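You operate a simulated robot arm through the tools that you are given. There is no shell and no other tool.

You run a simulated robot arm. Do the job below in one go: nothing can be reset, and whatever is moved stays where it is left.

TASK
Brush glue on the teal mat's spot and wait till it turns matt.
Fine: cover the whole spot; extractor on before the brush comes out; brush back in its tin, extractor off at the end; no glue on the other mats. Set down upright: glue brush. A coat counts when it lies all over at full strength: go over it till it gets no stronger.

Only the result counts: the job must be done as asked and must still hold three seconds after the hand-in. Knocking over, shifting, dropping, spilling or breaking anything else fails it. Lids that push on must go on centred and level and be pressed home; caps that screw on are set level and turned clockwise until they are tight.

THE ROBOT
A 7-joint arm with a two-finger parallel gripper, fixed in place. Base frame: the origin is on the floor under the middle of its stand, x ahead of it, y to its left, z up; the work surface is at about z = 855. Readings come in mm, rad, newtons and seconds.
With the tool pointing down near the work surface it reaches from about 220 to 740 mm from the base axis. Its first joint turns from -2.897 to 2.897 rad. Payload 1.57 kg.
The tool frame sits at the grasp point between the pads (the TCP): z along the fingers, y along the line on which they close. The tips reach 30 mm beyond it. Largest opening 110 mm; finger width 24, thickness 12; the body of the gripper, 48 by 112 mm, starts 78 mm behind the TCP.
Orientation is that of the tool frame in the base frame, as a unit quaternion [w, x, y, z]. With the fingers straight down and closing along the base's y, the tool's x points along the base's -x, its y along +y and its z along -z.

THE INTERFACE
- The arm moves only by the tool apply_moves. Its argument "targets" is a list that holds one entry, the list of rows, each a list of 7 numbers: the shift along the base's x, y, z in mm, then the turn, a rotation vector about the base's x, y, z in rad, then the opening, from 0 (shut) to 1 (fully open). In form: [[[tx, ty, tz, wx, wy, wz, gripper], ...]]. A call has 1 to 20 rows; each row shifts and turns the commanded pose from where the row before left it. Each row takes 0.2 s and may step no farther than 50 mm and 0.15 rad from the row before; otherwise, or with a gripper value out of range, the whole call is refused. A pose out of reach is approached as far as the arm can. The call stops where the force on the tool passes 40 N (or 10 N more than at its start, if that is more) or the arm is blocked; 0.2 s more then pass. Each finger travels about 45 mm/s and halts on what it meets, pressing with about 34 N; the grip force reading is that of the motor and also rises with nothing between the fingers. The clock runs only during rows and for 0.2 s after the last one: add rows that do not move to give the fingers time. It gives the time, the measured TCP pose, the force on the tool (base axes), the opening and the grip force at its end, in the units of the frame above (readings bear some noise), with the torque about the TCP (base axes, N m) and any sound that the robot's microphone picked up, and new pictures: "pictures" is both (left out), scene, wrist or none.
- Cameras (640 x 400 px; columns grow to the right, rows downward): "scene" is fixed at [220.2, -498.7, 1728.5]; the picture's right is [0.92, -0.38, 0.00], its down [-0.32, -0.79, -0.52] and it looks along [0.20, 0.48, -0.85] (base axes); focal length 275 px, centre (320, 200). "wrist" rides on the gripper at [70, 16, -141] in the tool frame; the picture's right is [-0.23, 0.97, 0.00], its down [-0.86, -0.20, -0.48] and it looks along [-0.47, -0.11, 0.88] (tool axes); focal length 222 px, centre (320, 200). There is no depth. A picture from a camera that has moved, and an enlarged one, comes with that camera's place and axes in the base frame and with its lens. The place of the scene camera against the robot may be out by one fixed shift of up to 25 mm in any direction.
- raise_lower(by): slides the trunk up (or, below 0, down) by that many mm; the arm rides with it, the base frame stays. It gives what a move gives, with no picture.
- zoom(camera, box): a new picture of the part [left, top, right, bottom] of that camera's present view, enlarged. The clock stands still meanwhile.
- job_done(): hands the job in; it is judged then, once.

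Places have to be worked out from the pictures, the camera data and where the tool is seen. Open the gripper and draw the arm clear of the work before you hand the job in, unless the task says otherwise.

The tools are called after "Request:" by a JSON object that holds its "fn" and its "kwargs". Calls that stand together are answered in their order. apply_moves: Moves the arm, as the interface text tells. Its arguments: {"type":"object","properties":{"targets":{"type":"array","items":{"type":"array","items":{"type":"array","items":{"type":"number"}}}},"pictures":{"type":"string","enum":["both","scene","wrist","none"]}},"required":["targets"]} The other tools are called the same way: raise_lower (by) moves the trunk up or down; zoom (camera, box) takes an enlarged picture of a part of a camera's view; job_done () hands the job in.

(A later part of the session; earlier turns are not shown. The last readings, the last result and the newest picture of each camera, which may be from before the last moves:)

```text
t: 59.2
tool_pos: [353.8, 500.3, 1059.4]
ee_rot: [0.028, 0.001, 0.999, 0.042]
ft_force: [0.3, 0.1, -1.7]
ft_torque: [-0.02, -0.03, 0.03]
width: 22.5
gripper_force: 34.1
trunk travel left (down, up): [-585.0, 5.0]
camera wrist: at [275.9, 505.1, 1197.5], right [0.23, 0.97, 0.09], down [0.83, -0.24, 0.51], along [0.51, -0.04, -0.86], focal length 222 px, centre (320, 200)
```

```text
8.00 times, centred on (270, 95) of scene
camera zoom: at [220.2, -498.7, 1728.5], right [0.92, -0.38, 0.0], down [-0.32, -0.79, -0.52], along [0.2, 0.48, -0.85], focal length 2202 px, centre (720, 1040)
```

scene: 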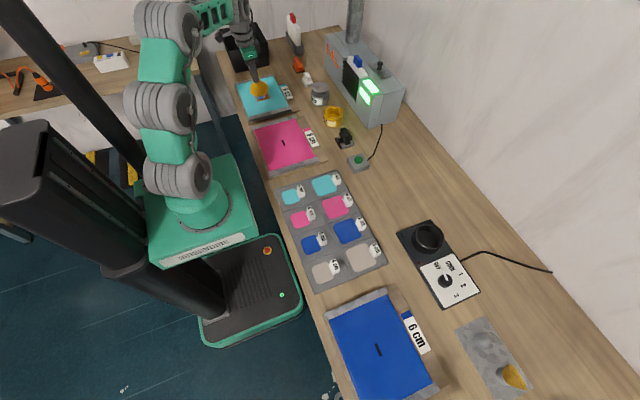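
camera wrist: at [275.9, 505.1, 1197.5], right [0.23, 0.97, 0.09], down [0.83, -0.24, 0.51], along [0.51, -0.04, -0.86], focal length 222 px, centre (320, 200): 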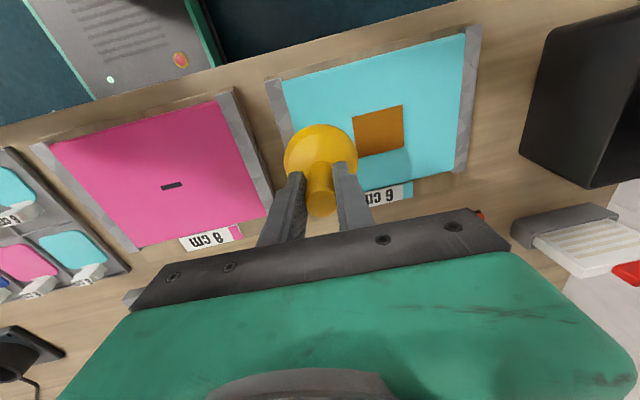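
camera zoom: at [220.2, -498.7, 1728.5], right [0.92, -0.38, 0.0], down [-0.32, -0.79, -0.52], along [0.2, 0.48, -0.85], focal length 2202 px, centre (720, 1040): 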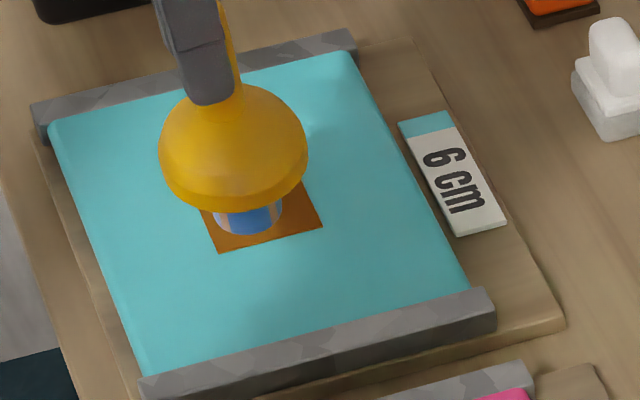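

The coat is now an even, deep orange with crisp edges. I go over it once more with x strokes to make sure it gets no stronger.

Request:
{"fn": "apply_moves", "kwargs": {"targets": [[[-4, 28, -20, 0, 0, 0, 0.1], [-2, 28, -25, 0, 0, 0, 0.1], [0, 0, -15, 0, 0, 0, 0.1], [0, 0, -5, 0, 0, 0, 0.1], [10, 0, 0, 0, 0, 0, 0.1], [10, 0, 0, 0, 0, 0, 0.1], [10, 0, 0, 0, 0, 0, 0.1], [10, 0, 0, 0, 0, 0, 0.1], [10, 0, 0, 0, 0, 0, 0.1], [0, 11, 0, 0, 0, 0, 0.1], [-10, 0, 0, 0, 0, 0, 0.1], [-10, 0, 0, 0, 0, 0, 0.1], [-10, 0, 0, 0, 0, 0, 0.1], [-10, 0, 0, 0, 0, 0, 0.1], [-10, 0, 0, 0, 0, 0, 0.1], [0, 11, 0, 0, 0, 0, 0.1]]], "pictures": "none"}}

Request:
{"fn": "apply_moves", "kwargs": {"targets": [[[10, 0, 0, 0, 0, 0, 0.1], [10, 0, 0, 0, 0, 0, 0.1], [10, 0, 0, 0, 0, 0, 0.1], [10, 0, 0, 0, 0, 0, 0.1], [10, 0, 0, 0, 0, 0, 0.1], [0, 11, 0, 0, 0, 0, 0.1], [-10, 0, 0, 0, 0, 0, 0.1], [-10, 0, 0, 0, 0, 0, 0.1], [-10, 0, 0, 0, 0, 0, 0.1], [-10, 0, 0, 0, 0, 0, 0.1], [-10, 0, 0, 0, 0, 0, 0.1], [0, 11, 0, 0, 0, 0, 0.1], [10, 0, 0, 0, 0, 0, 0.1], [10, 0, 0, 0, 0, 0, 0.1], [10, 0, 0, 0, 0, 0, 0.1], [10, 0, 0, 0, 0, 0, 0.1], [8, 0, 0, 0, 0, 0, 0.1]]], "pictures": "none"}}

Request:
{"fn": "apply_moves", "kwargs": {"targets": [[[-8, 6, 0, 0, 0, 0, 0.1], [-10, 0, 0, 0, 0, 0, 0.1], [-10, 0, 0, 0, 0, 0, 0.1], [-10, 0, 0, 0, 0, 0, 0.1], [-10, 0, 0, 0, 0, 0, 0.1], [0, 0, 15, 0, 0, 0, 0.1], [0, -30, 30, 0, 0, 0, 0.1], [3, -40, 20, 0, 0, 0, 0.1], [3, -47, 0, 0, 0, 0, 0.1], [0, 0, 0, 0, 0, 0, 0.1]]], "pictures": "both"}}

Request:
{"fn": "zoom", "kwargs": {"camera": "wrist", "box": [300, 40, 460, 180]}}

Request:
{"fn": "zoom", "kwargs": {"camera": "scene", "box": [240, 70, 300, 120]}}

```text
t: 62.6
tool_pos: [346.4, 579.5, 995.9]
ee_rot: [0.028, 0.0, 0.999, 0.042]
ft_force: [-0.1, 0.0, 0.6]
ft_torque: [0.02, -0.01, 0.03]
width: 22.4
gripper_force: 33.7
trunk travel left (down, up): [-585.0, 5.0]
```

```text
t: 66.2
tool_pos: [396.2, 603.0, 995.6]
ee_rot: [0.026, 0.001, 0.999, 0.042]
ft_force: [-0.2, -0.6, -0.5]
ft_torque: [0.0, 0.04, 0.01]
width: 22.3
gripper_force: 34.4
trunk travel left (down, up): [-585.0, 5.0]
```

```text
t: 68.4
tool_pos: [353.7, 490.3, 1056.2]
ee_rot: [0.027, -0.001, 0.999, 0.042]
ft_force: [0.7, 0.1, -1.0]
ft_torque: [0.04, 0.02, 0.04]
width: 22.2
gripper_force: 33.7
trunk travel left (down, up): [-585.0, 5.0]
camera wrist: at [275.4, 495.7, 1195.4], right [0.22, 0.97, 0.09], down [0.83, -0.24, 0.51], along [0.51, -0.04, -0.86], focal length 222 px, centre (320, 200)
```

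scene: 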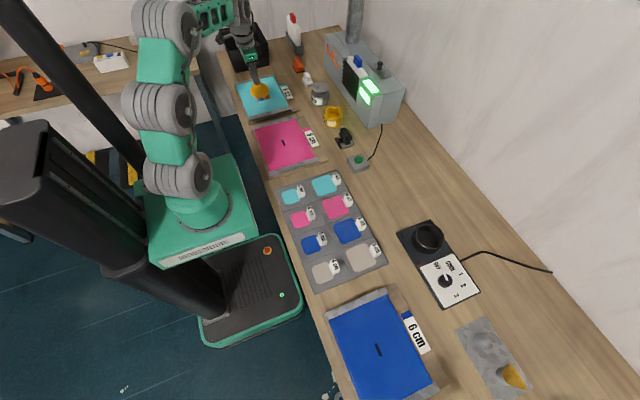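
wrist: 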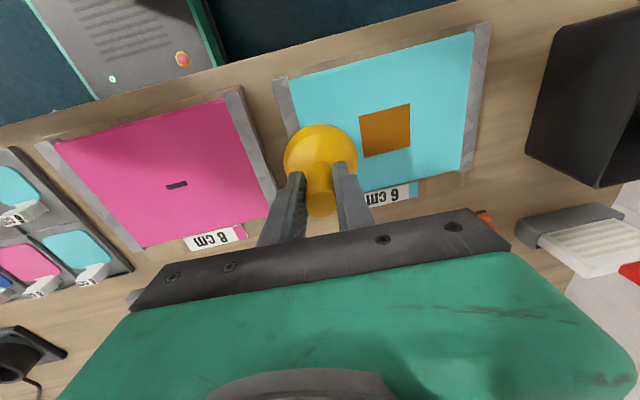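

```text
2.86 times, centred on (380, 110) of wrist
camera zoom: at [275.4, 495.7, 1195.4], right [0.22, 0.97, 0.09], down [0.83, -0.24, 0.51], along [0.51, -0.04, -0.86], focal length 635 px, centre (149, 457)
```

zoom: 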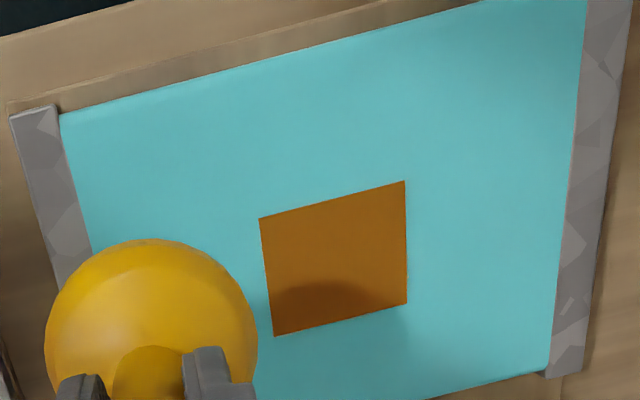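

```text
8.00 times, centred on (270, 95) of scene
camera zoom: at [220.2, -498.7, 1728.5], right [0.92, -0.38, 0.0], down [-0.32, -0.79, -0.52], along [0.2, 0.48, -0.85], focal length 2202 px, centre (720, 1040)
```

zoom: 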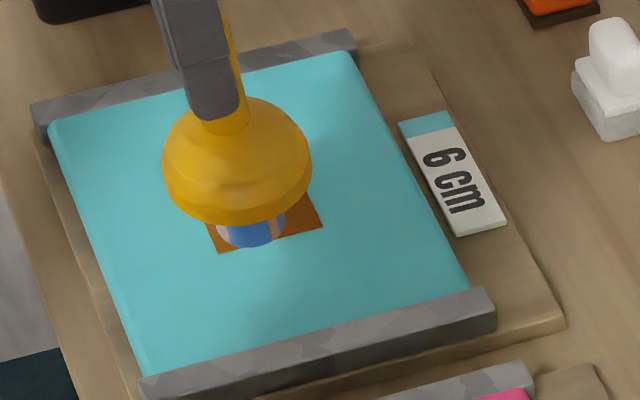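

No change in colour after that pass, so the coat is at full strength. I right the brush again and carry it back along the same route, clear of the other mats, toward the tin.

Request:
{"fn": "apply_moves", "kwargs": {"targets": [[[12, 30, 12, -0.0844, 0.0537, 0, 0.1], [24, 41, 10, 0, 0, 0, 0.1], [30, -8, 0, 0, 0, 0, 0.1], [30, -10, 0, 0, 0, 0, 0.1], [25, -20, 0, 0, 0, 0, 0.1], [25, -22, 0, 0, 0, 0, 0.1], [25, -25, 0, 0, 0, 0, 0.1], [25, -25, 0, 0, 0, 0, 0.1], [20, -25, 0, 0, 0, 0, 0.1], [20, -25, 0, 0, 0, 0, 0.1], [18, -28, 0, 0, 0, 0, 0.1], [0, 0, 0, 0, 0, 0, 0.1]]], "pictures": "both"}}

```text
t: 71.0
tool_pos: [608.4, 373.8, 1084.5]
ee_rot: [-0.001, 0.0, 1.0, 0.0]
ft_force: [0.5, 0.5, -0.9]
ft_torque: [0.02, -0.01, -0.01]
width: 22.1
gripper_force: 33.8
trunk travel left (down, up): [-585.0, 5.0]
camera wrist: at [538.5, 390.1, 1225.7], right [0.23, 0.97, 0.0], down [0.86, -0.2, 0.48], along [0.47, -0.11, -0.88], focal length 222 px, centre (320, 200)
```

scene: 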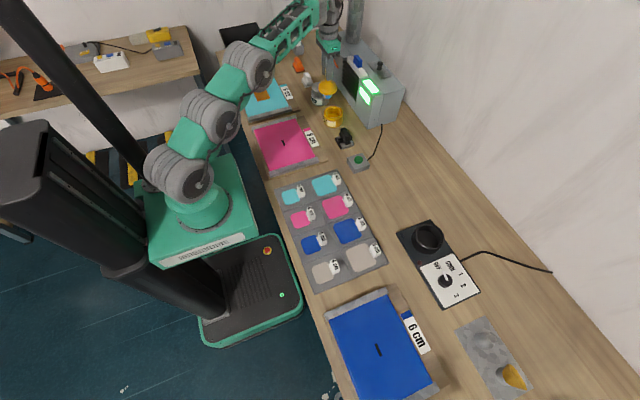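
wrist: 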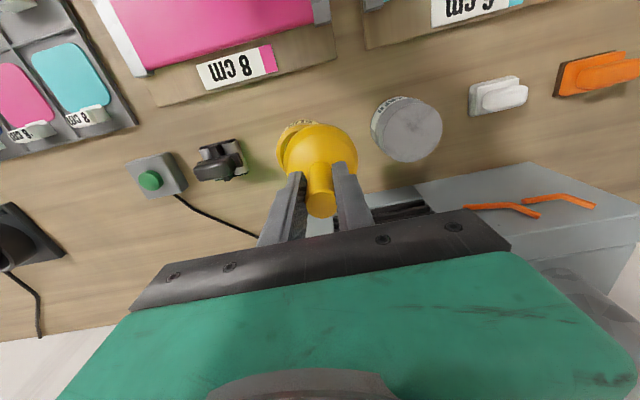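

The tin is still in place. I move over it to (625.5, 346) and check the brush alignment before lowering.

Request:
{"fn": "apply_moves", "kwargs": {"targets": [[[9, -14, -4, 0, 0, 0, 0.1], [8.3, -13.8, -4, 0, 0, 0, 0.1], [0, 0, 0, 0, 0, 0, 0.1]]], "pictures": "both"}}

Request:
{"fn": "zoom", "kwargs": {"camera": "scene", "box": [325, 78, 365, 130]}}

Request:
{"fn": "zoom", "kwargs": {"camera": "wrist", "box": [230, 80, 410, 220]}}

```text
t: 71.8
tool_pos: [626.4, 346.1, 1076.0]
ee_rot: [0.001, -0.001, 1.0, 0.0]
ft_force: [-0.3, 0.6, -0.7]
ft_torque: [-0.01, -0.01, 0.0]
width: 22.2
gripper_force: 34.2
trunk travel left (down, up): [-585.0, 5.0]
camera wrist: at [556.3, 362.1, 1217.2], right [0.23, 0.97, 0.0], down [0.86, -0.2, 0.48], along [0.47, -0.11, -0.88], focal length 222 px, centre (320, 200)
```

scene: 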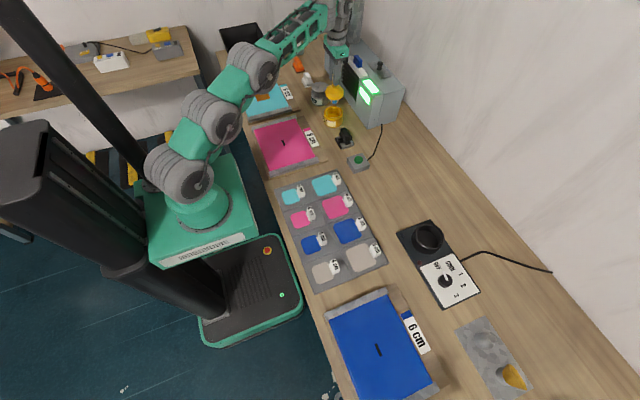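
wrist: 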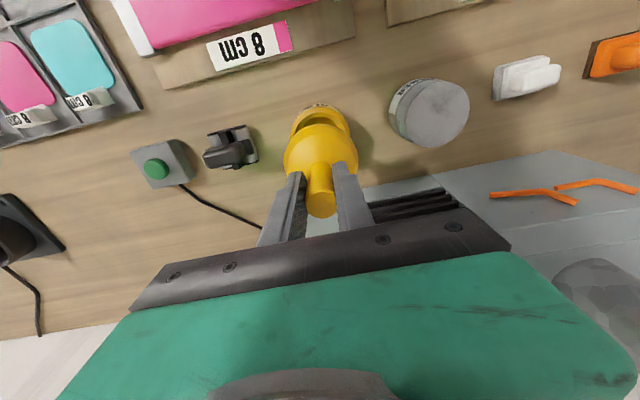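

```text
7.69 times, centred on (345, 104) of scene
camera zoom: at [220.2, -498.7, 1728.5], right [0.92, -0.38, 0.0], down [-0.32, -0.79, -0.52], along [0.2, 0.48, -0.85], focal length 2117 px, centre (128, 938)
```

zoom: 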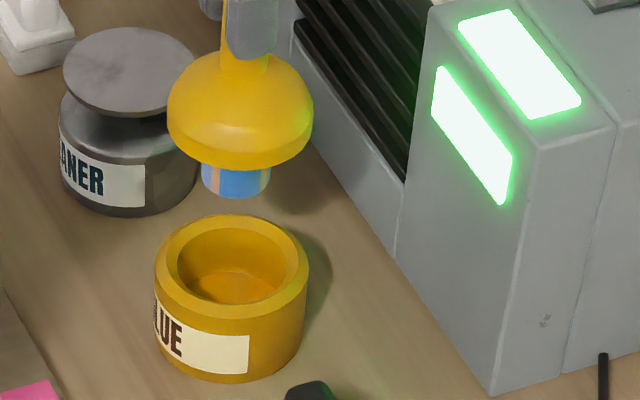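

```text
2.86 times, centred on (320, 150) of wrist
camera zoom: at [556.3, 362.1, 1217.2], right [0.23, 0.97, 0.0], down [0.86, -0.2, 0.48], along [0.47, -0.11, -0.88], focal length 635 px, centre (320, 343)
```

zoom: 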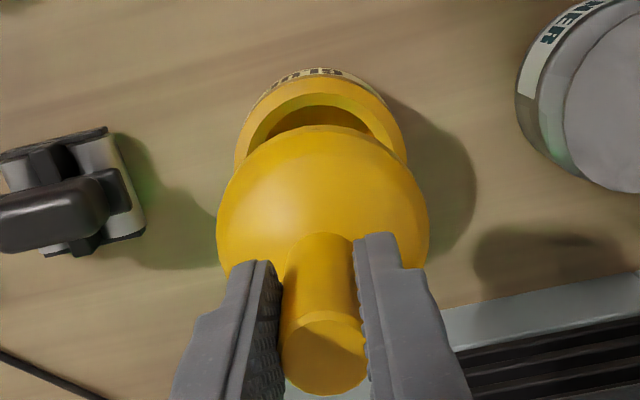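

The alignment matches what it was when I lifted the brush (it has slid up ~2–3 mm in the grip). I lower it into the tin.

Request:
{"fn": "apply_moves", "kwargs": {"targets": [[[0, 0, -10, 0, 0, 0, 0.1], [0, 0, -10, 0, 0, 0, 0.1], [0, 0, -10, 0, 0, 0, 0.1], [0, 0, -10, 0, 0, 0, 0.1], [0, 0, -10, 0, 0, 0, 0.1], [0, 0, -10, 0, 0, 0, 0.1], [0, 0, -10, 0, 0, 0, 0.1], [0, 0, -10, 0, 0, 0, 0.1], [0, 0, 0, 0, 0, 0, 0.1]]], "pictures": "both"}}

Request:
{"fn": "zoom", "kwargs": {"camera": "scene", "box": [325, 78, 365, 130]}}

Request:
{"fn": "zoom", "kwargs": {"camera": "wrist", "box": [230, 80, 410, 220]}}

```text
t: 73.8
tool_pos: [626.7, 346.6, 993.6]
ee_rot: [0.0, 0.0, 1.0, 0.0]
ft_force: [0.2, 0.0, -0.8]
ft_torque: [-0.02, 0.01, -0.02]
width: 22.3
gripper_force: 33.9
trunk travel left (down, up): [-585.0, 5.0]
camera wrist: at [556.4, 363.4, 1135.0], right [0.23, 0.97, 0.0], down [0.86, -0.2, 0.48], along [0.47, -0.11, -0.88], focal length 222 px, centre (320, 200)
```

scene: 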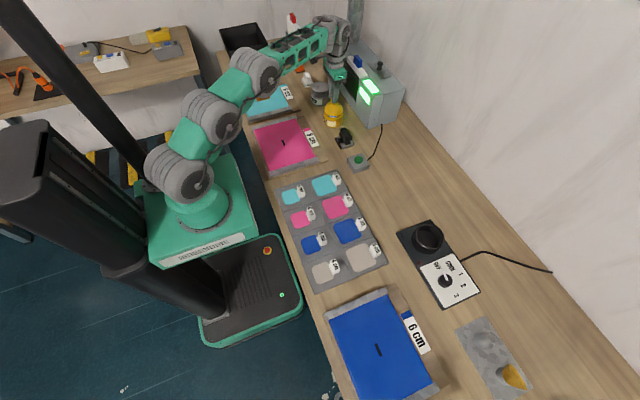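
wrist: 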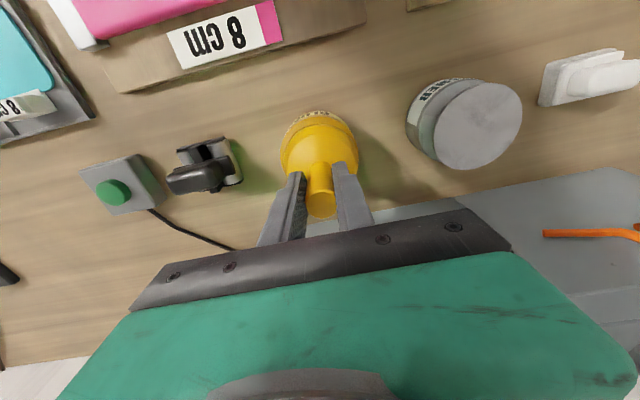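

```text
7.69 times, centred on (345, 104) of scene
camera zoom: at [220.2, -498.7, 1728.5], right [0.92, -0.38, 0.0], down [-0.32, -0.79, -0.52], along [0.2, 0.48, -0.85], focal length 2117 px, centre (128, 938)
```

zoom: 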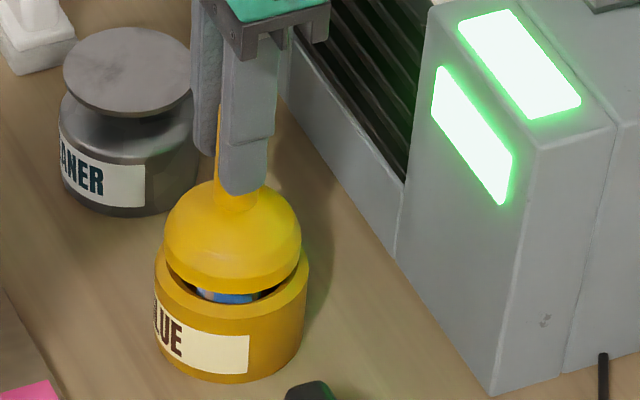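

```text
2.86 times, centred on (320, 150) of wrist
camera zoom: at [556.4, 363.4, 1135.0], right [0.23, 0.97, 0.0], down [0.86, -0.2, 0.48], along [0.47, -0.11, -0.88], focal length 635 px, centre (320, 343)
```

zoom: 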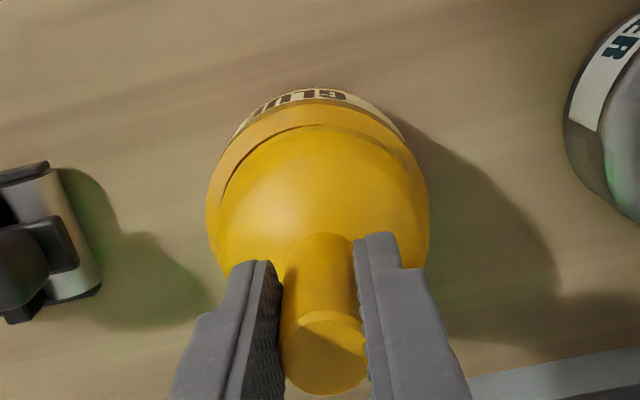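

The dome is centred about 10 mm above the rim. I lower slowly until it seats.

Request:
{"fn": "apply_moves", "kwargs": {"targets": [[[0, 0, -4, 0, 0, 0, 0.1], [0, 0, -3, 0, 0, 0, 0.1], [0, 0, -2, 0, 0, 0, 0.1], [0, 0, 0, 0, 0, 0, 0.1]]], "pictures": "none"}}

```text
t: 74.8
tool_pos: [626.3, 345.8, 985.4]
ee_rot: [0.0, 0.0, 1.0, -0.001]
ft_force: [0.0, -0.3, -1.7]
ft_torque: [0.0, -0.01, 0.0]
width: 22.3
gripper_force: 33.8
trunk travel left (down, up): [-585.0, 5.0]
```

Request:
{"fn": "apply_moves", "kwargs": {"targets": [[[0, 0, -1.5, 0, 0, 0, 0.1], [0, 0, -1.5, 0, 0, 0, 0.1], [0, 0, 0, 0, 0, 0, 0.1]]], "pictures": "none"}}

```text
t: 75.6
tool_pos: [625.9, 345.9, 986.9]
ee_rot: [0.002, 0.001, 1.0, 0.001]
ft_force: [-2.3, -1.8, 13.6]
ft_torque: [-0.18, 0.06, -0.03]
width: 22.0
gripper_force: 34.0
trunk travel left (down, up): [-585.0, 5.0]
```

Contact at 13.6 N. I check visually whether the dome sits fully on the rim.

Request:
{"fn": "apply_moves", "kwargs": {"targets": [[[0, 0, 0.5, 0, 0, 0, 0.1]]], "pictures": "both"}}

Request:
{"fn": "zoom", "kwargs": {"camera": "scene", "box": [325, 78, 365, 130]}}

Request:
{"fn": "zoom", "kwargs": {"camera": "wrist", "box": [230, 80, 410, 220]}}

```text
t: 76.0
tool_pos: [625.8, 345.4, 985.6]
ee_rot: [0.002, 0.001, 1.0, 0.001]
ft_force: [1.3, -0.3, 13.0]
ft_torque: [-0.06, -0.3, 0.0]
width: 22.1
gripper_force: 33.7
trunk travel left (down, up): [-585.0, 5.0]
camera wrist: at [555.2, 362.2, 1125.7], right [0.23, 0.97, 0.0], down [0.85, -0.2, 0.48], along [0.47, -0.11, -0.88], focal length 222 px, centre (320, 200)
```

scene: 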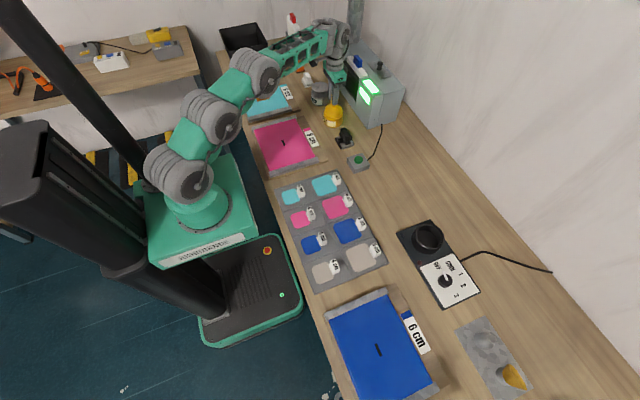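
wrist: 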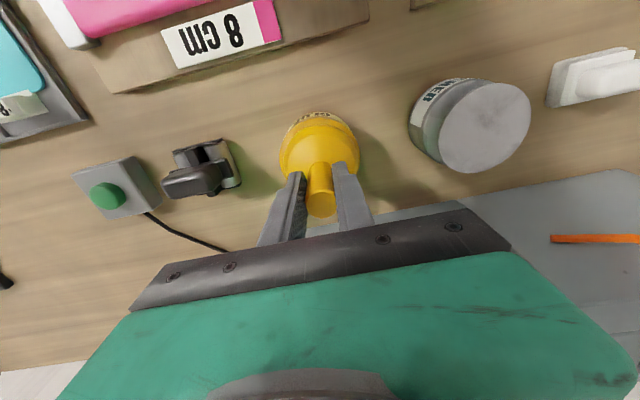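

```text
7.69 times, centred on (345, 104) of scene
camera zoom: at [220.2, -498.7, 1728.5], right [0.92, -0.38, 0.0], down [-0.32, -0.79, -0.52], along [0.2, 0.48, -0.85], focal length 2117 px, centre (128, 938)
```

zoom: 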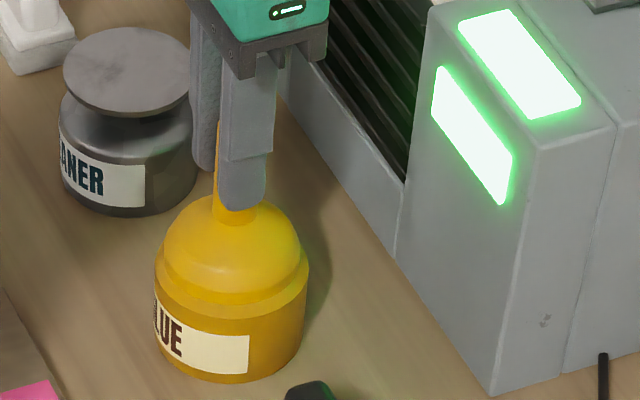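

```text
2.86 times, centred on (320, 150) of wrist
camera zoom: at [555.2, 362.2, 1125.7], right [0.23, 0.97, 0.0], down [0.85, -0.2, 0.48], along [0.47, -0.11, -0.88], focal length 635 px, centre (320, 343)
```

zoom: 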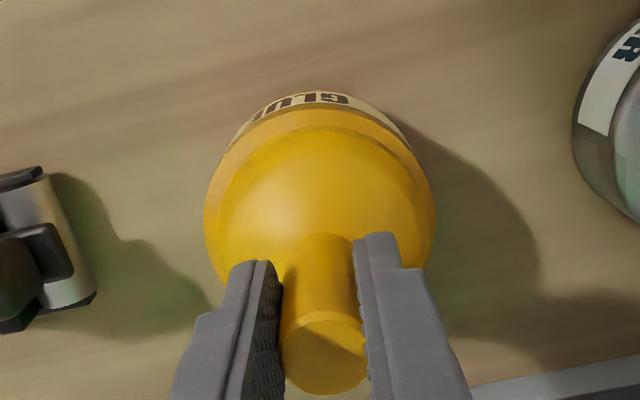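

The dome sits level on the rim as at the start. I relieve the press a little, open the fingers gently and rise straight up.

Request:
{"fn": "apply_moves", "kwargs": {"targets": [[[0, 0, 1, 0, 0, 0, 0.1], [0, 0, 0, 0, 0, 0, 0.3], [0, 0, 0, 0, 0, 0, 0.55], [0, 0, 0, 0, 0, 0, 0.55], [0, 0, 0, 0, 0, 0, 0.55], [0, 0, 0, 0, 0, 0, 0.55]]], "pictures": "both"}}

Request:
{"fn": "zoom", "kwargs": {"camera": "scene", "box": [325, 78, 365, 130]}}

Request:
{"fn": "zoom", "kwargs": {"camera": "wrist", "box": [230, 80, 410, 220]}}

```text
t: 77.4
tool_pos: [625.2, 346.5, 984.1]
ee_rot: [0.0, -0.001, 1.0, 0.0]
ft_force: [0.3, -1.0, -0.2]
ft_torque: [0.01, -0.03, 0.04]
width: 60.3
gripper_force: 0.0
trunk travel left (down, up): [-585.0, 5.0]
camera wrist: at [555.6, 363.2, 1124.9], right [0.23, 0.97, 0.0], down [0.85, -0.2, 0.48], along [0.47, -0.11, -0.88], focal length 222 px, centre (320, 200)
```

scene: 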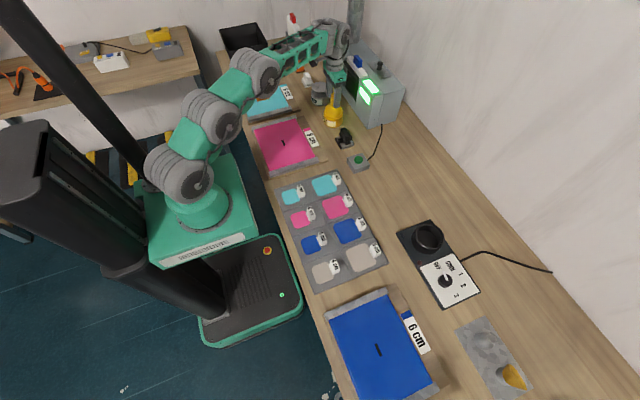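
wrist: 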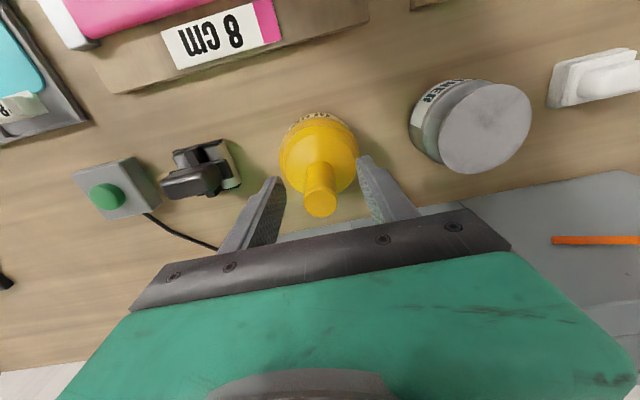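

```text
7.69 times, centred on (345, 104) of scene
camera zoom: at [220.2, -498.7, 1728.5], right [0.92, -0.38, 0.0], down [-0.32, -0.79, -0.52], along [0.2, 0.48, -0.85], focal length 2117 px, centre (128, 938)
```

zoom: 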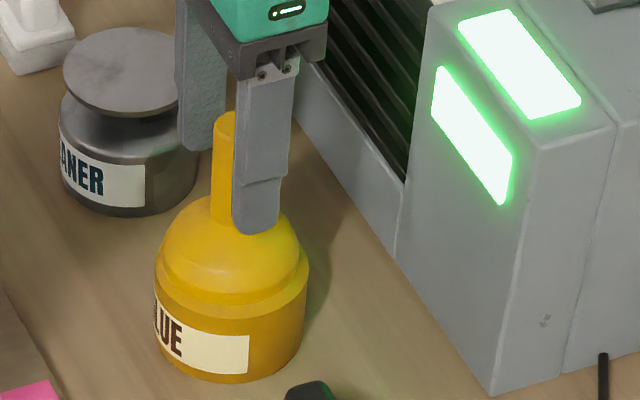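

```text
2.86 times, centred on (320, 150) of wrist
camera zoom: at [555.6, 363.2, 1124.9], right [0.23, 0.97, 0.0], down [0.85, -0.2, 0.48], along [0.47, -0.11, -0.88], focal length 635 px, centre (320, 343)
```

zoom: 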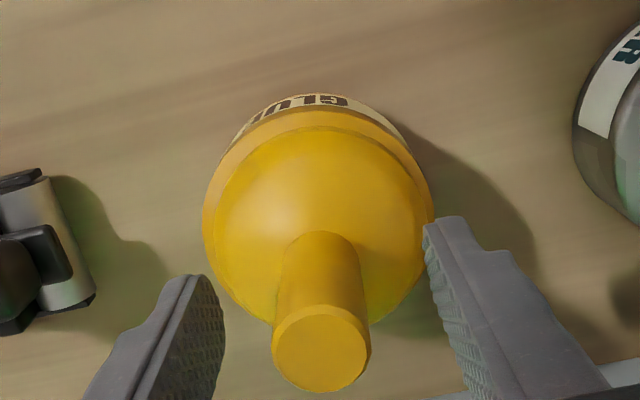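

The brush stands upright in its tin. I rise clear, then move to a spot where the wrist camera sees the teal mat, to watch the glue dry.

Request:
{"fn": "apply_moves", "kwargs": {"targets": [[[0, 0, 20, 0, 0, 0, 0.55], [0, 0, 30, 0, 0, 0, 0.55], [0, 0, 30, 0, 0, 0, 0.55], [-20, 5, 30, 0, 0, 0, 0.55], [-40, 15, 20, 0, 0, 0, 0.55], [-45, 15, 0, 0, 0, 0, 0.55], [-45, 15, 0, 0, 0, 0, 0.55], [-45, 20, 0, 0, 0, 0, 0.55], [-20, 40, 0, 0, 0, 0, 0.55], [0, 0, 0, 0, 0, 0, 0.55]]], "pictures": "both"}}

```text
t: 79.6
tool_pos: [409.3, 454.4, 1112.0]
ee_rot: [0.0, 0.0, 1.0, -0.001]
ft_force: [-0.2, -0.4, 0.5]
ft_torque: [0.0, -0.03, -0.02]
width: 60.5
gripper_force: 0.0
trunk travel left (down, up): [-585.0, 5.0]
camera wrist: at [339.0, 470.9, 1253.4], right [0.23, 0.97, 0.0], down [0.85, -0.2, 0.48], along [0.47, -0.11, -0.88], focal length 222 px, centre (320, 200)
```

scene: 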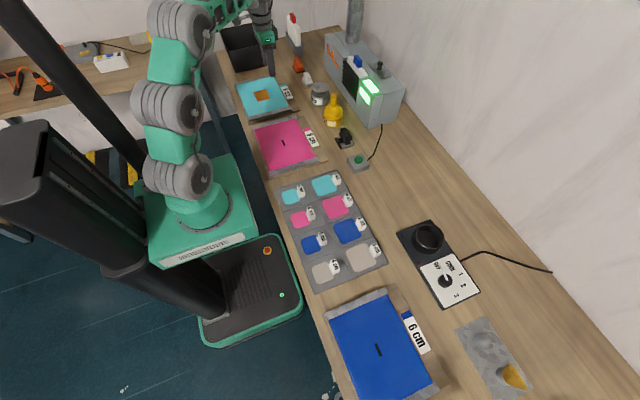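
wrist: 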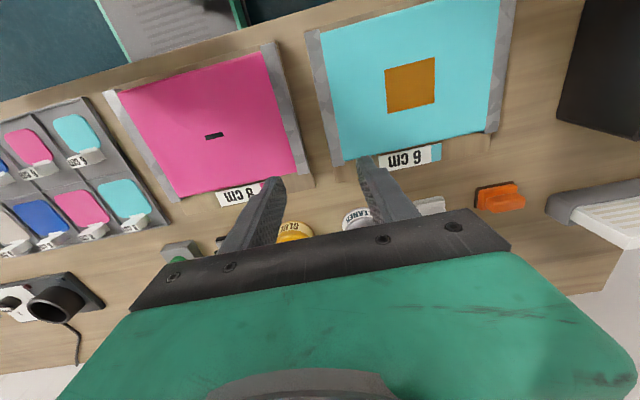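

Request:
{"fn": "zoom", "kwargs": {"camera": "wrist", "box": [350, 30, 470, 140]}}

Request:
{"fn": "zoom", "kwargs": {"camera": "scene", "box": [230, 60, 310, 130]}}

Request:
{"fn": "zoom", "kwargs": {"camera": "wrist", "box": [100, 40, 320, 220]}}

```text
3.64 times, centred on (410, 85) of wrist
camera zoom: at [339.0, 470.9, 1253.4], right [0.23, 0.97, 0.0], down [0.85, -0.2, 0.48], along [0.47, -0.11, -0.88], focal length 808 px, centre (-7, 618)
```

zoom: 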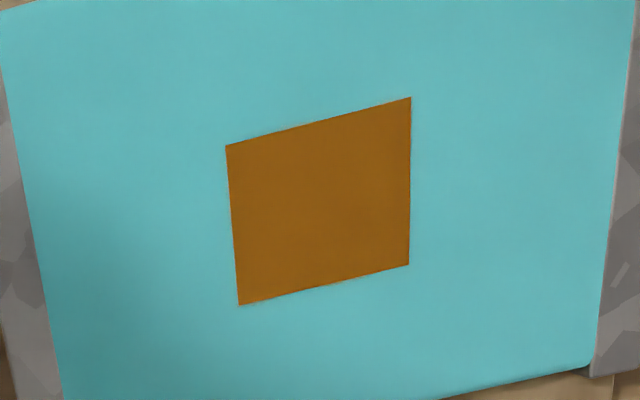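

```text
5.71 times, centred on (270, 95) of scene
camera zoom: at [220.2, -498.7, 1728.5], right [0.92, -0.38, 0.0], down [-0.32, -0.79, -0.52], along [0.2, 0.48, -0.85], focal length 1573 px, centre (606, 800)
```

zoom: 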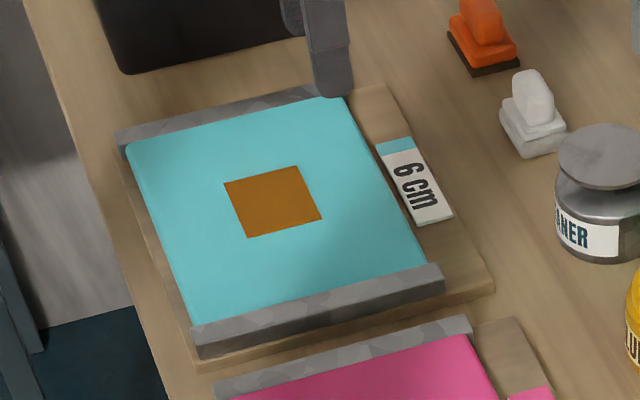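

```text
2.22 times, centred on (210, 130) of wrist
camera zoom: at [339.0, 470.9, 1253.4], right [0.23, 0.97, 0.0], down [0.85, -0.2, 0.48], along [0.47, -0.11, -0.88], focal length 494 px, centre (564, 356)
```

zoom: 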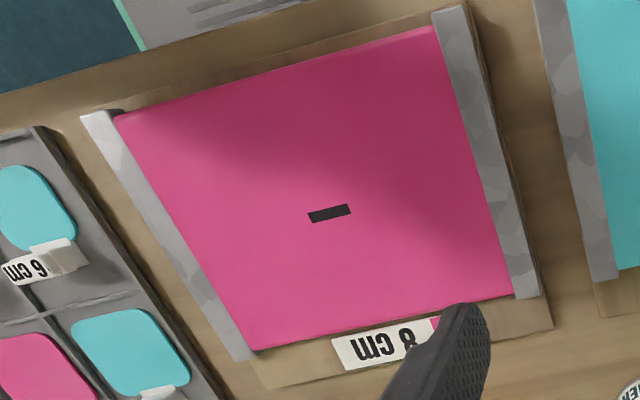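

The coat is even and the pink mat is clean. I wait, watching the spot for the change from wet to matt.

Request:
{"fn": "apply_moves", "kwargs": {"targets": [[[0, 0, 0, 0, 0, 0, 0.55], [0, 0, 0, 0, 0, 0, 0.55], [0, 0, 0, 0, 0, 0, 0.55], [0, 0, 0, 0, 0, 0, 0.55], [0, 0, 0, 0, 0, 0, 0.55], [0, 0, 0, 0, 0, 0, 0.55], [0, 0, 0, 0, 0, 0, 0.55], [0, 0, 0, 0, 0, 0, 0.55], [0, 0, 0, 0, 0, 0, 0.55], [0, 0, 0, 0, 0, 0, 0.55], [0, 0, 0, 0, 0, 0, 0.55], [0, 0, 0, 0, 0, 0, 0.55], [0, 0, 0, 0, 0, 0, 0.55], [0, 0, 0, 0, 0, 0, 0.55], [0, 0, 0, 0, 0, 0, 0.55], [0, 0, 0, 0, 0, 0, 0.55], [0, 0, 0, 0, 0, 0, 0.55], [0, 0, 0, 0, 0, 0, 0.55], [0, 0, 0, 0, 0, 0, 0.55], [0, 0, 0, 0, 0, 0, 0.55]]], "pictures": "none"}}

Request:
{"fn": "apply_moves", "kwargs": {"targets": [[[0, 0, 0, 0, 0, 0, 0.55], [0, 0, 0, 0, 0, 0, 0.55], [0, 0, 0, 0, 0, 0, 0.55], [0, 0, 0, 0, 0, 0, 0.55], [0, 0, 0, 0, 0, 0, 0.55], [0, 0, 0, 0, 0, 0, 0.55], [0, 0, 0, 0, 0, 0, 0.55], [0, 0, 0, 0, 0, 0, 0.55], [0, 0, 0, 0, 0, 0, 0.55], [0, 0, 0, 0, 0, 0, 0.55], [0, 0, 0, 0, 0, 0, 0.55], [0, 0, 0, 0, 0, 0, 0.55], [0, 0, 0, 0, 0, 0, 0.55], [0, 0, 0, 0, 0, 0, 0.55], [0, 0, 0, 0, 0, 0, 0.55], [0, 0, 0, 0, 0, 0, 0.55], [0, 0, 0, 0, 0, 0, 0.55], [0, 0, 0, 0, 0, 0, 0.55], [0, 0, 0, 0, 0, 0, 0.55], [0, 0, 0, 0, 0, 0, 0.55]]], "pictures": "both"}}

Request:
{"fn": "zoom", "kwargs": {"camera": "wrist", "box": [350, 30, 470, 140]}}

Request:
{"fn": "zoom", "kwargs": {"camera": "scene", "box": [230, 60, 310, 130]}}

```text
t: 83.8
tool_pos: [408.6, 455.0, 1111.5]
ee_rot: [0.0, 0.0, 1.0, 0.0]
ft_force: [-0.5, -0.5, 0.1]
ft_torque: [-0.05, 0.04, -0.01]
width: 60.5
gripper_force: 0.0
trunk travel left (down, up): [-585.0, 5.0]
```

```text
t: 88.0
tool_pos: [408.9, 453.2, 1112.7]
ee_rot: [0.0, 0.001, 1.0, 0.0]
ft_force: [0.6, -0.3, 0.0]
ft_torque: [0.01, 0.01, -0.02]
width: 60.5
gripper_force: 0.0
trunk travel left (down, up): [-585.0, 5.0]
camera wrist: at [339.2, 470.8, 1253.3], right [0.23, 0.97, 0.0], down [0.85, -0.2, 0.48], along [0.47, -0.11, -0.88], focal length 222 px, centre (320, 200)
```

scene: 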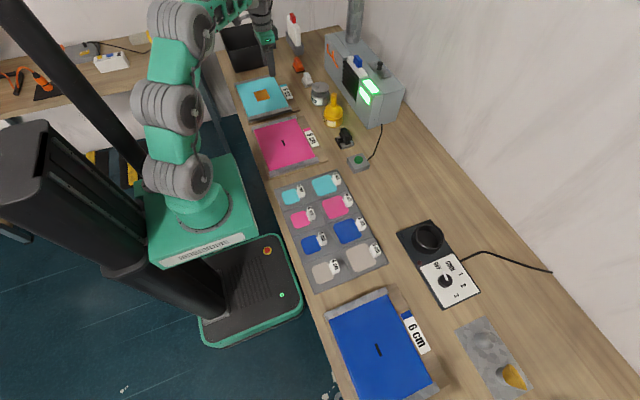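
wrist: 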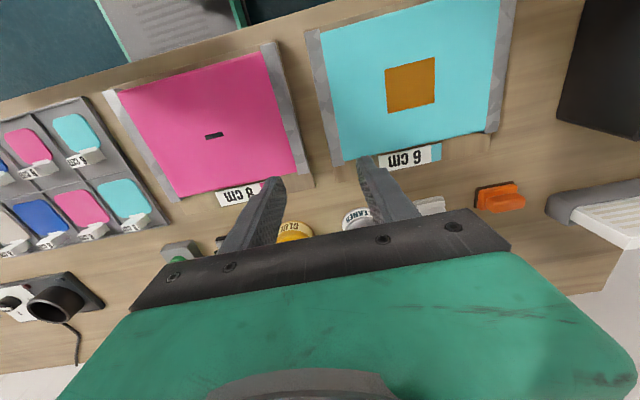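

```text
3.64 times, centred on (410, 85) of wrist
camera zoom: at [339.2, 470.8, 1253.3], right [0.23, 0.97, 0.0], down [0.85, -0.2, 0.48], along [0.47, -0.11, -0.88], focal length 808 px, centre (-7, 618)
```

zoom: 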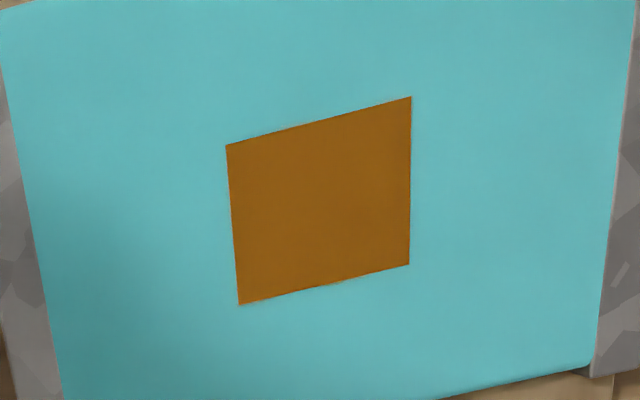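

```text
5.71 times, centred on (270, 95) of scene
camera zoom: at [220.2, -498.7, 1728.5], right [0.92, -0.38, 0.0], down [-0.32, -0.79, -0.52], along [0.2, 0.48, -0.85], focal length 1573 px, centre (606, 800)
```

zoom: 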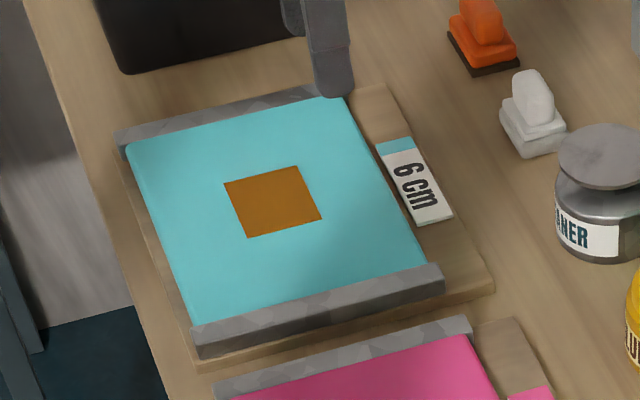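

No change yet after ~8 s of waiting. I keep waiting with more still rows.

Request:
{"fn": "apply_moves", "kwargs": {"targets": [[[0, 0, 0, 0, 0, 0, 0.55], [0, 0, 0, 0, 0, 0, 0.55], [0, 0, 0, 0, 0, 0, 0.55], [0, 0, 0, 0, 0, 0, 0.55], [0, 0, 0, 0, 0, 0, 0.55], [0, 0, 0, 0, 0, 0, 0.55], [0, 0, 0, 0, 0, 0, 0.55], [0, 0, 0, 0, 0, 0, 0.55], [0, 0, 0, 0, 0, 0, 0.55], [0, 0, 0, 0, 0, 0, 0.55], [0, 0, 0, 0, 0, 0, 0.55], [0, 0, 0, 0, 0, 0, 0.55], [0, 0, 0, 0, 0, 0, 0.55], [0, 0, 0, 0, 0, 0, 0.55], [0, 0, 0, 0, 0, 0, 0.55], [0, 0, 0, 0, 0, 0, 0.55], [0, 0, 0, 0, 0, 0, 0.55], [0, 0, 0, 0, 0, 0, 0.55], [0, 0, 0, 0, 0, 0, 0.55], [0, 0, 0, 0, 0, 0, 0.55]]], "pictures": "none"}}

Request:
{"fn": "apply_moves", "kwargs": {"targets": [[[0, 0, 0, 0, 0, 0, 0.55], [0, 0, 0, 0, 0, 0, 0.55], [0, 0, 0, 0, 0, 0, 0.55], [0, 0, 0, 0, 0, 0, 0.55], [0, 0, 0, 0, 0, 0, 0.55], [0, 0, 0, 0, 0, 0, 0.55], [0, 0, 0, 0, 0, 0, 0.55], [0, 0, 0, 0, 0, 0, 0.55], [0, 0, 0, 0, 0, 0, 0.55], [0, 0, 0, 0, 0, 0, 0.55], [0, 0, 0, 0, 0, 0, 0.55], [0, 0, 0, 0, 0, 0, 0.55], [0, 0, 0, 0, 0, 0, 0.55], [0, 0, 0, 0, 0, 0, 0.55], [0, 0, 0, 0, 0, 0, 0.55], [0, 0, 0, 0, 0, 0, 0.55], [0, 0, 0, 0, 0, 0, 0.55], [0, 0, 0, 0, 0, 0, 0.55], [0, 0, 0, 0, 0, 0, 0.55], [0, 0, 0, 0, 0, 0, 0.55]]], "pictures": "none"}}

Request:
{"fn": "apply_moves", "kwargs": {"targets": [[[0, 0, 0, 0, 0, 0, 0.55], [0, 0, 0, 0, 0, 0, 0.55], [0, 0, 0, 0, 0, 0, 0.55], [0, 0, 0, 0, 0, 0, 0.55], [0, 0, 0, 0, 0, 0, 0.55], [0, 0, 0, 0, 0, 0, 0.55], [0, 0, 0, 0, 0, 0, 0.55], [0, 0, 0, 0, 0, 0, 0.55], [0, 0, 0, 0, 0, 0, 0.55], [0, 0, 0, 0, 0, 0, 0.55], [0, 0, 0, 0, 0, 0, 0.55], [0, 0, 0, 0, 0, 0, 0.55], [0, 0, 0, 0, 0, 0, 0.55], [0, 0, 0, 0, 0, 0, 0.55], [0, 0, 0, 0, 0, 0, 0.55], [0, 0, 0, 0, 0, 0, 0.55], [0, 0, 0, 0, 0, 0, 0.55], [0, 0, 0, 0, 0, 0, 0.55], [0, 0, 0, 0, 0, 0, 0.55], [0, 0, 0, 0, 0, 0, 0.55]]], "pictures": "both"}}

Request:
{"fn": "zoom", "kwargs": {"camera": "wrist", "box": [350, 30, 470, 140]}}

Request:
{"fn": "zoom", "kwargs": {"camera": "scene", "box": [230, 60, 310, 130]}}

```text
t: 92.2
tool_pos: [409.0, 454.1, 1111.3]
ee_rot: [0.0, -0.001, 1.0, 0.0]
ft_force: [0.2, -0.6, 0.7]
ft_torque: [-0.02, -0.02, -0.01]
width: 60.6
gripper_force: 0.0
trunk travel left (down, up): [-585.0, 5.0]
```

```text
t: 96.4
tool_pos: [409.4, 454.4, 1112.0]
ee_rot: [0.0, 0.001, 1.0, 0.001]
ft_force: [0.2, 0.4, 0.3]
ft_torque: [-0.01, 0.01, 0.0]
width: 60.3
gripper_force: 0.0
trunk travel left (down, up): [-585.0, 5.0]
```

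```text
t: 100.6
tool_pos: [408.4, 453.5, 1112.5]
ee_rot: [-0.001, 0.0, 1.0, 0.0]
ft_force: [-0.5, -0.2, 0.8]
ft_torque: [0.02, 0.0, -0.01]
width: 60.4
gripper_force: 0.1
trunk travel left (down, up): [-585.0, 5.0]
camera wrist: at [339.2, 470.8, 1253.3], right [0.23, 0.97, 0.0], down [0.85, -0.2, 0.48], along [0.47, -0.11, -0.88], focal length 222 px, centre (320, 200)
```

scene: 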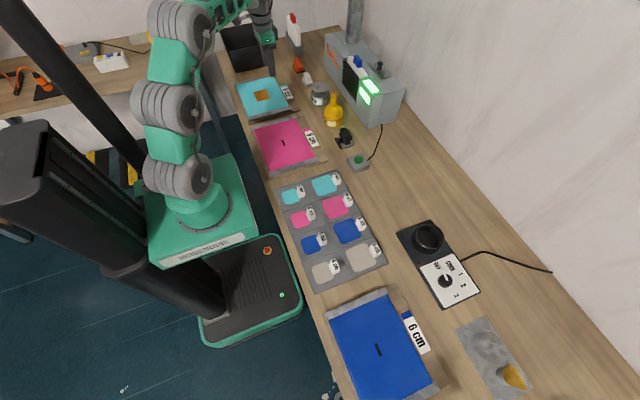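
wrist: 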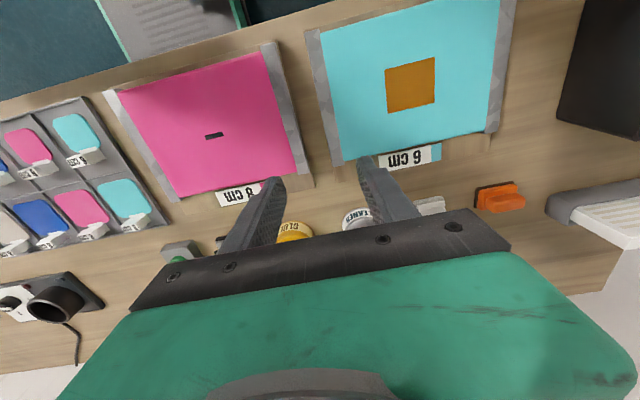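

```text
3.64 times, centred on (410, 85) of wrist
camera zoom: at [339.2, 470.8, 1253.3], right [0.23, 0.97, 0.0], down [0.85, -0.2, 0.48], along [0.47, -0.11, -0.88], focal length 808 px, centre (-7, 618)
```

zoom: 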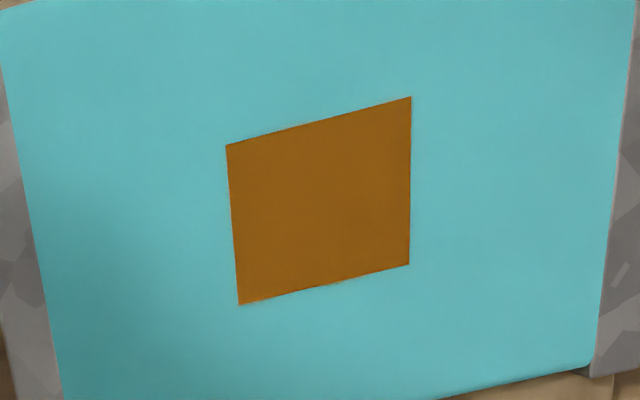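

```text
5.71 times, centred on (270, 95) of scene
camera zoom: at [220.2, -498.7, 1728.5], right [0.92, -0.38, 0.0], down [-0.32, -0.79, -0.52], along [0.2, 0.48, -0.85], focal length 1573 px, centre (606, 800)
```

zoom: 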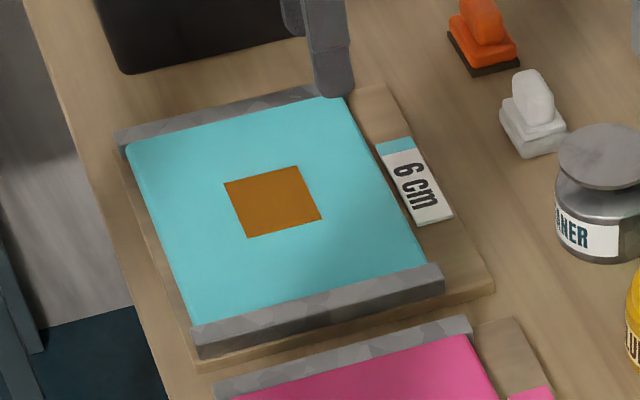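

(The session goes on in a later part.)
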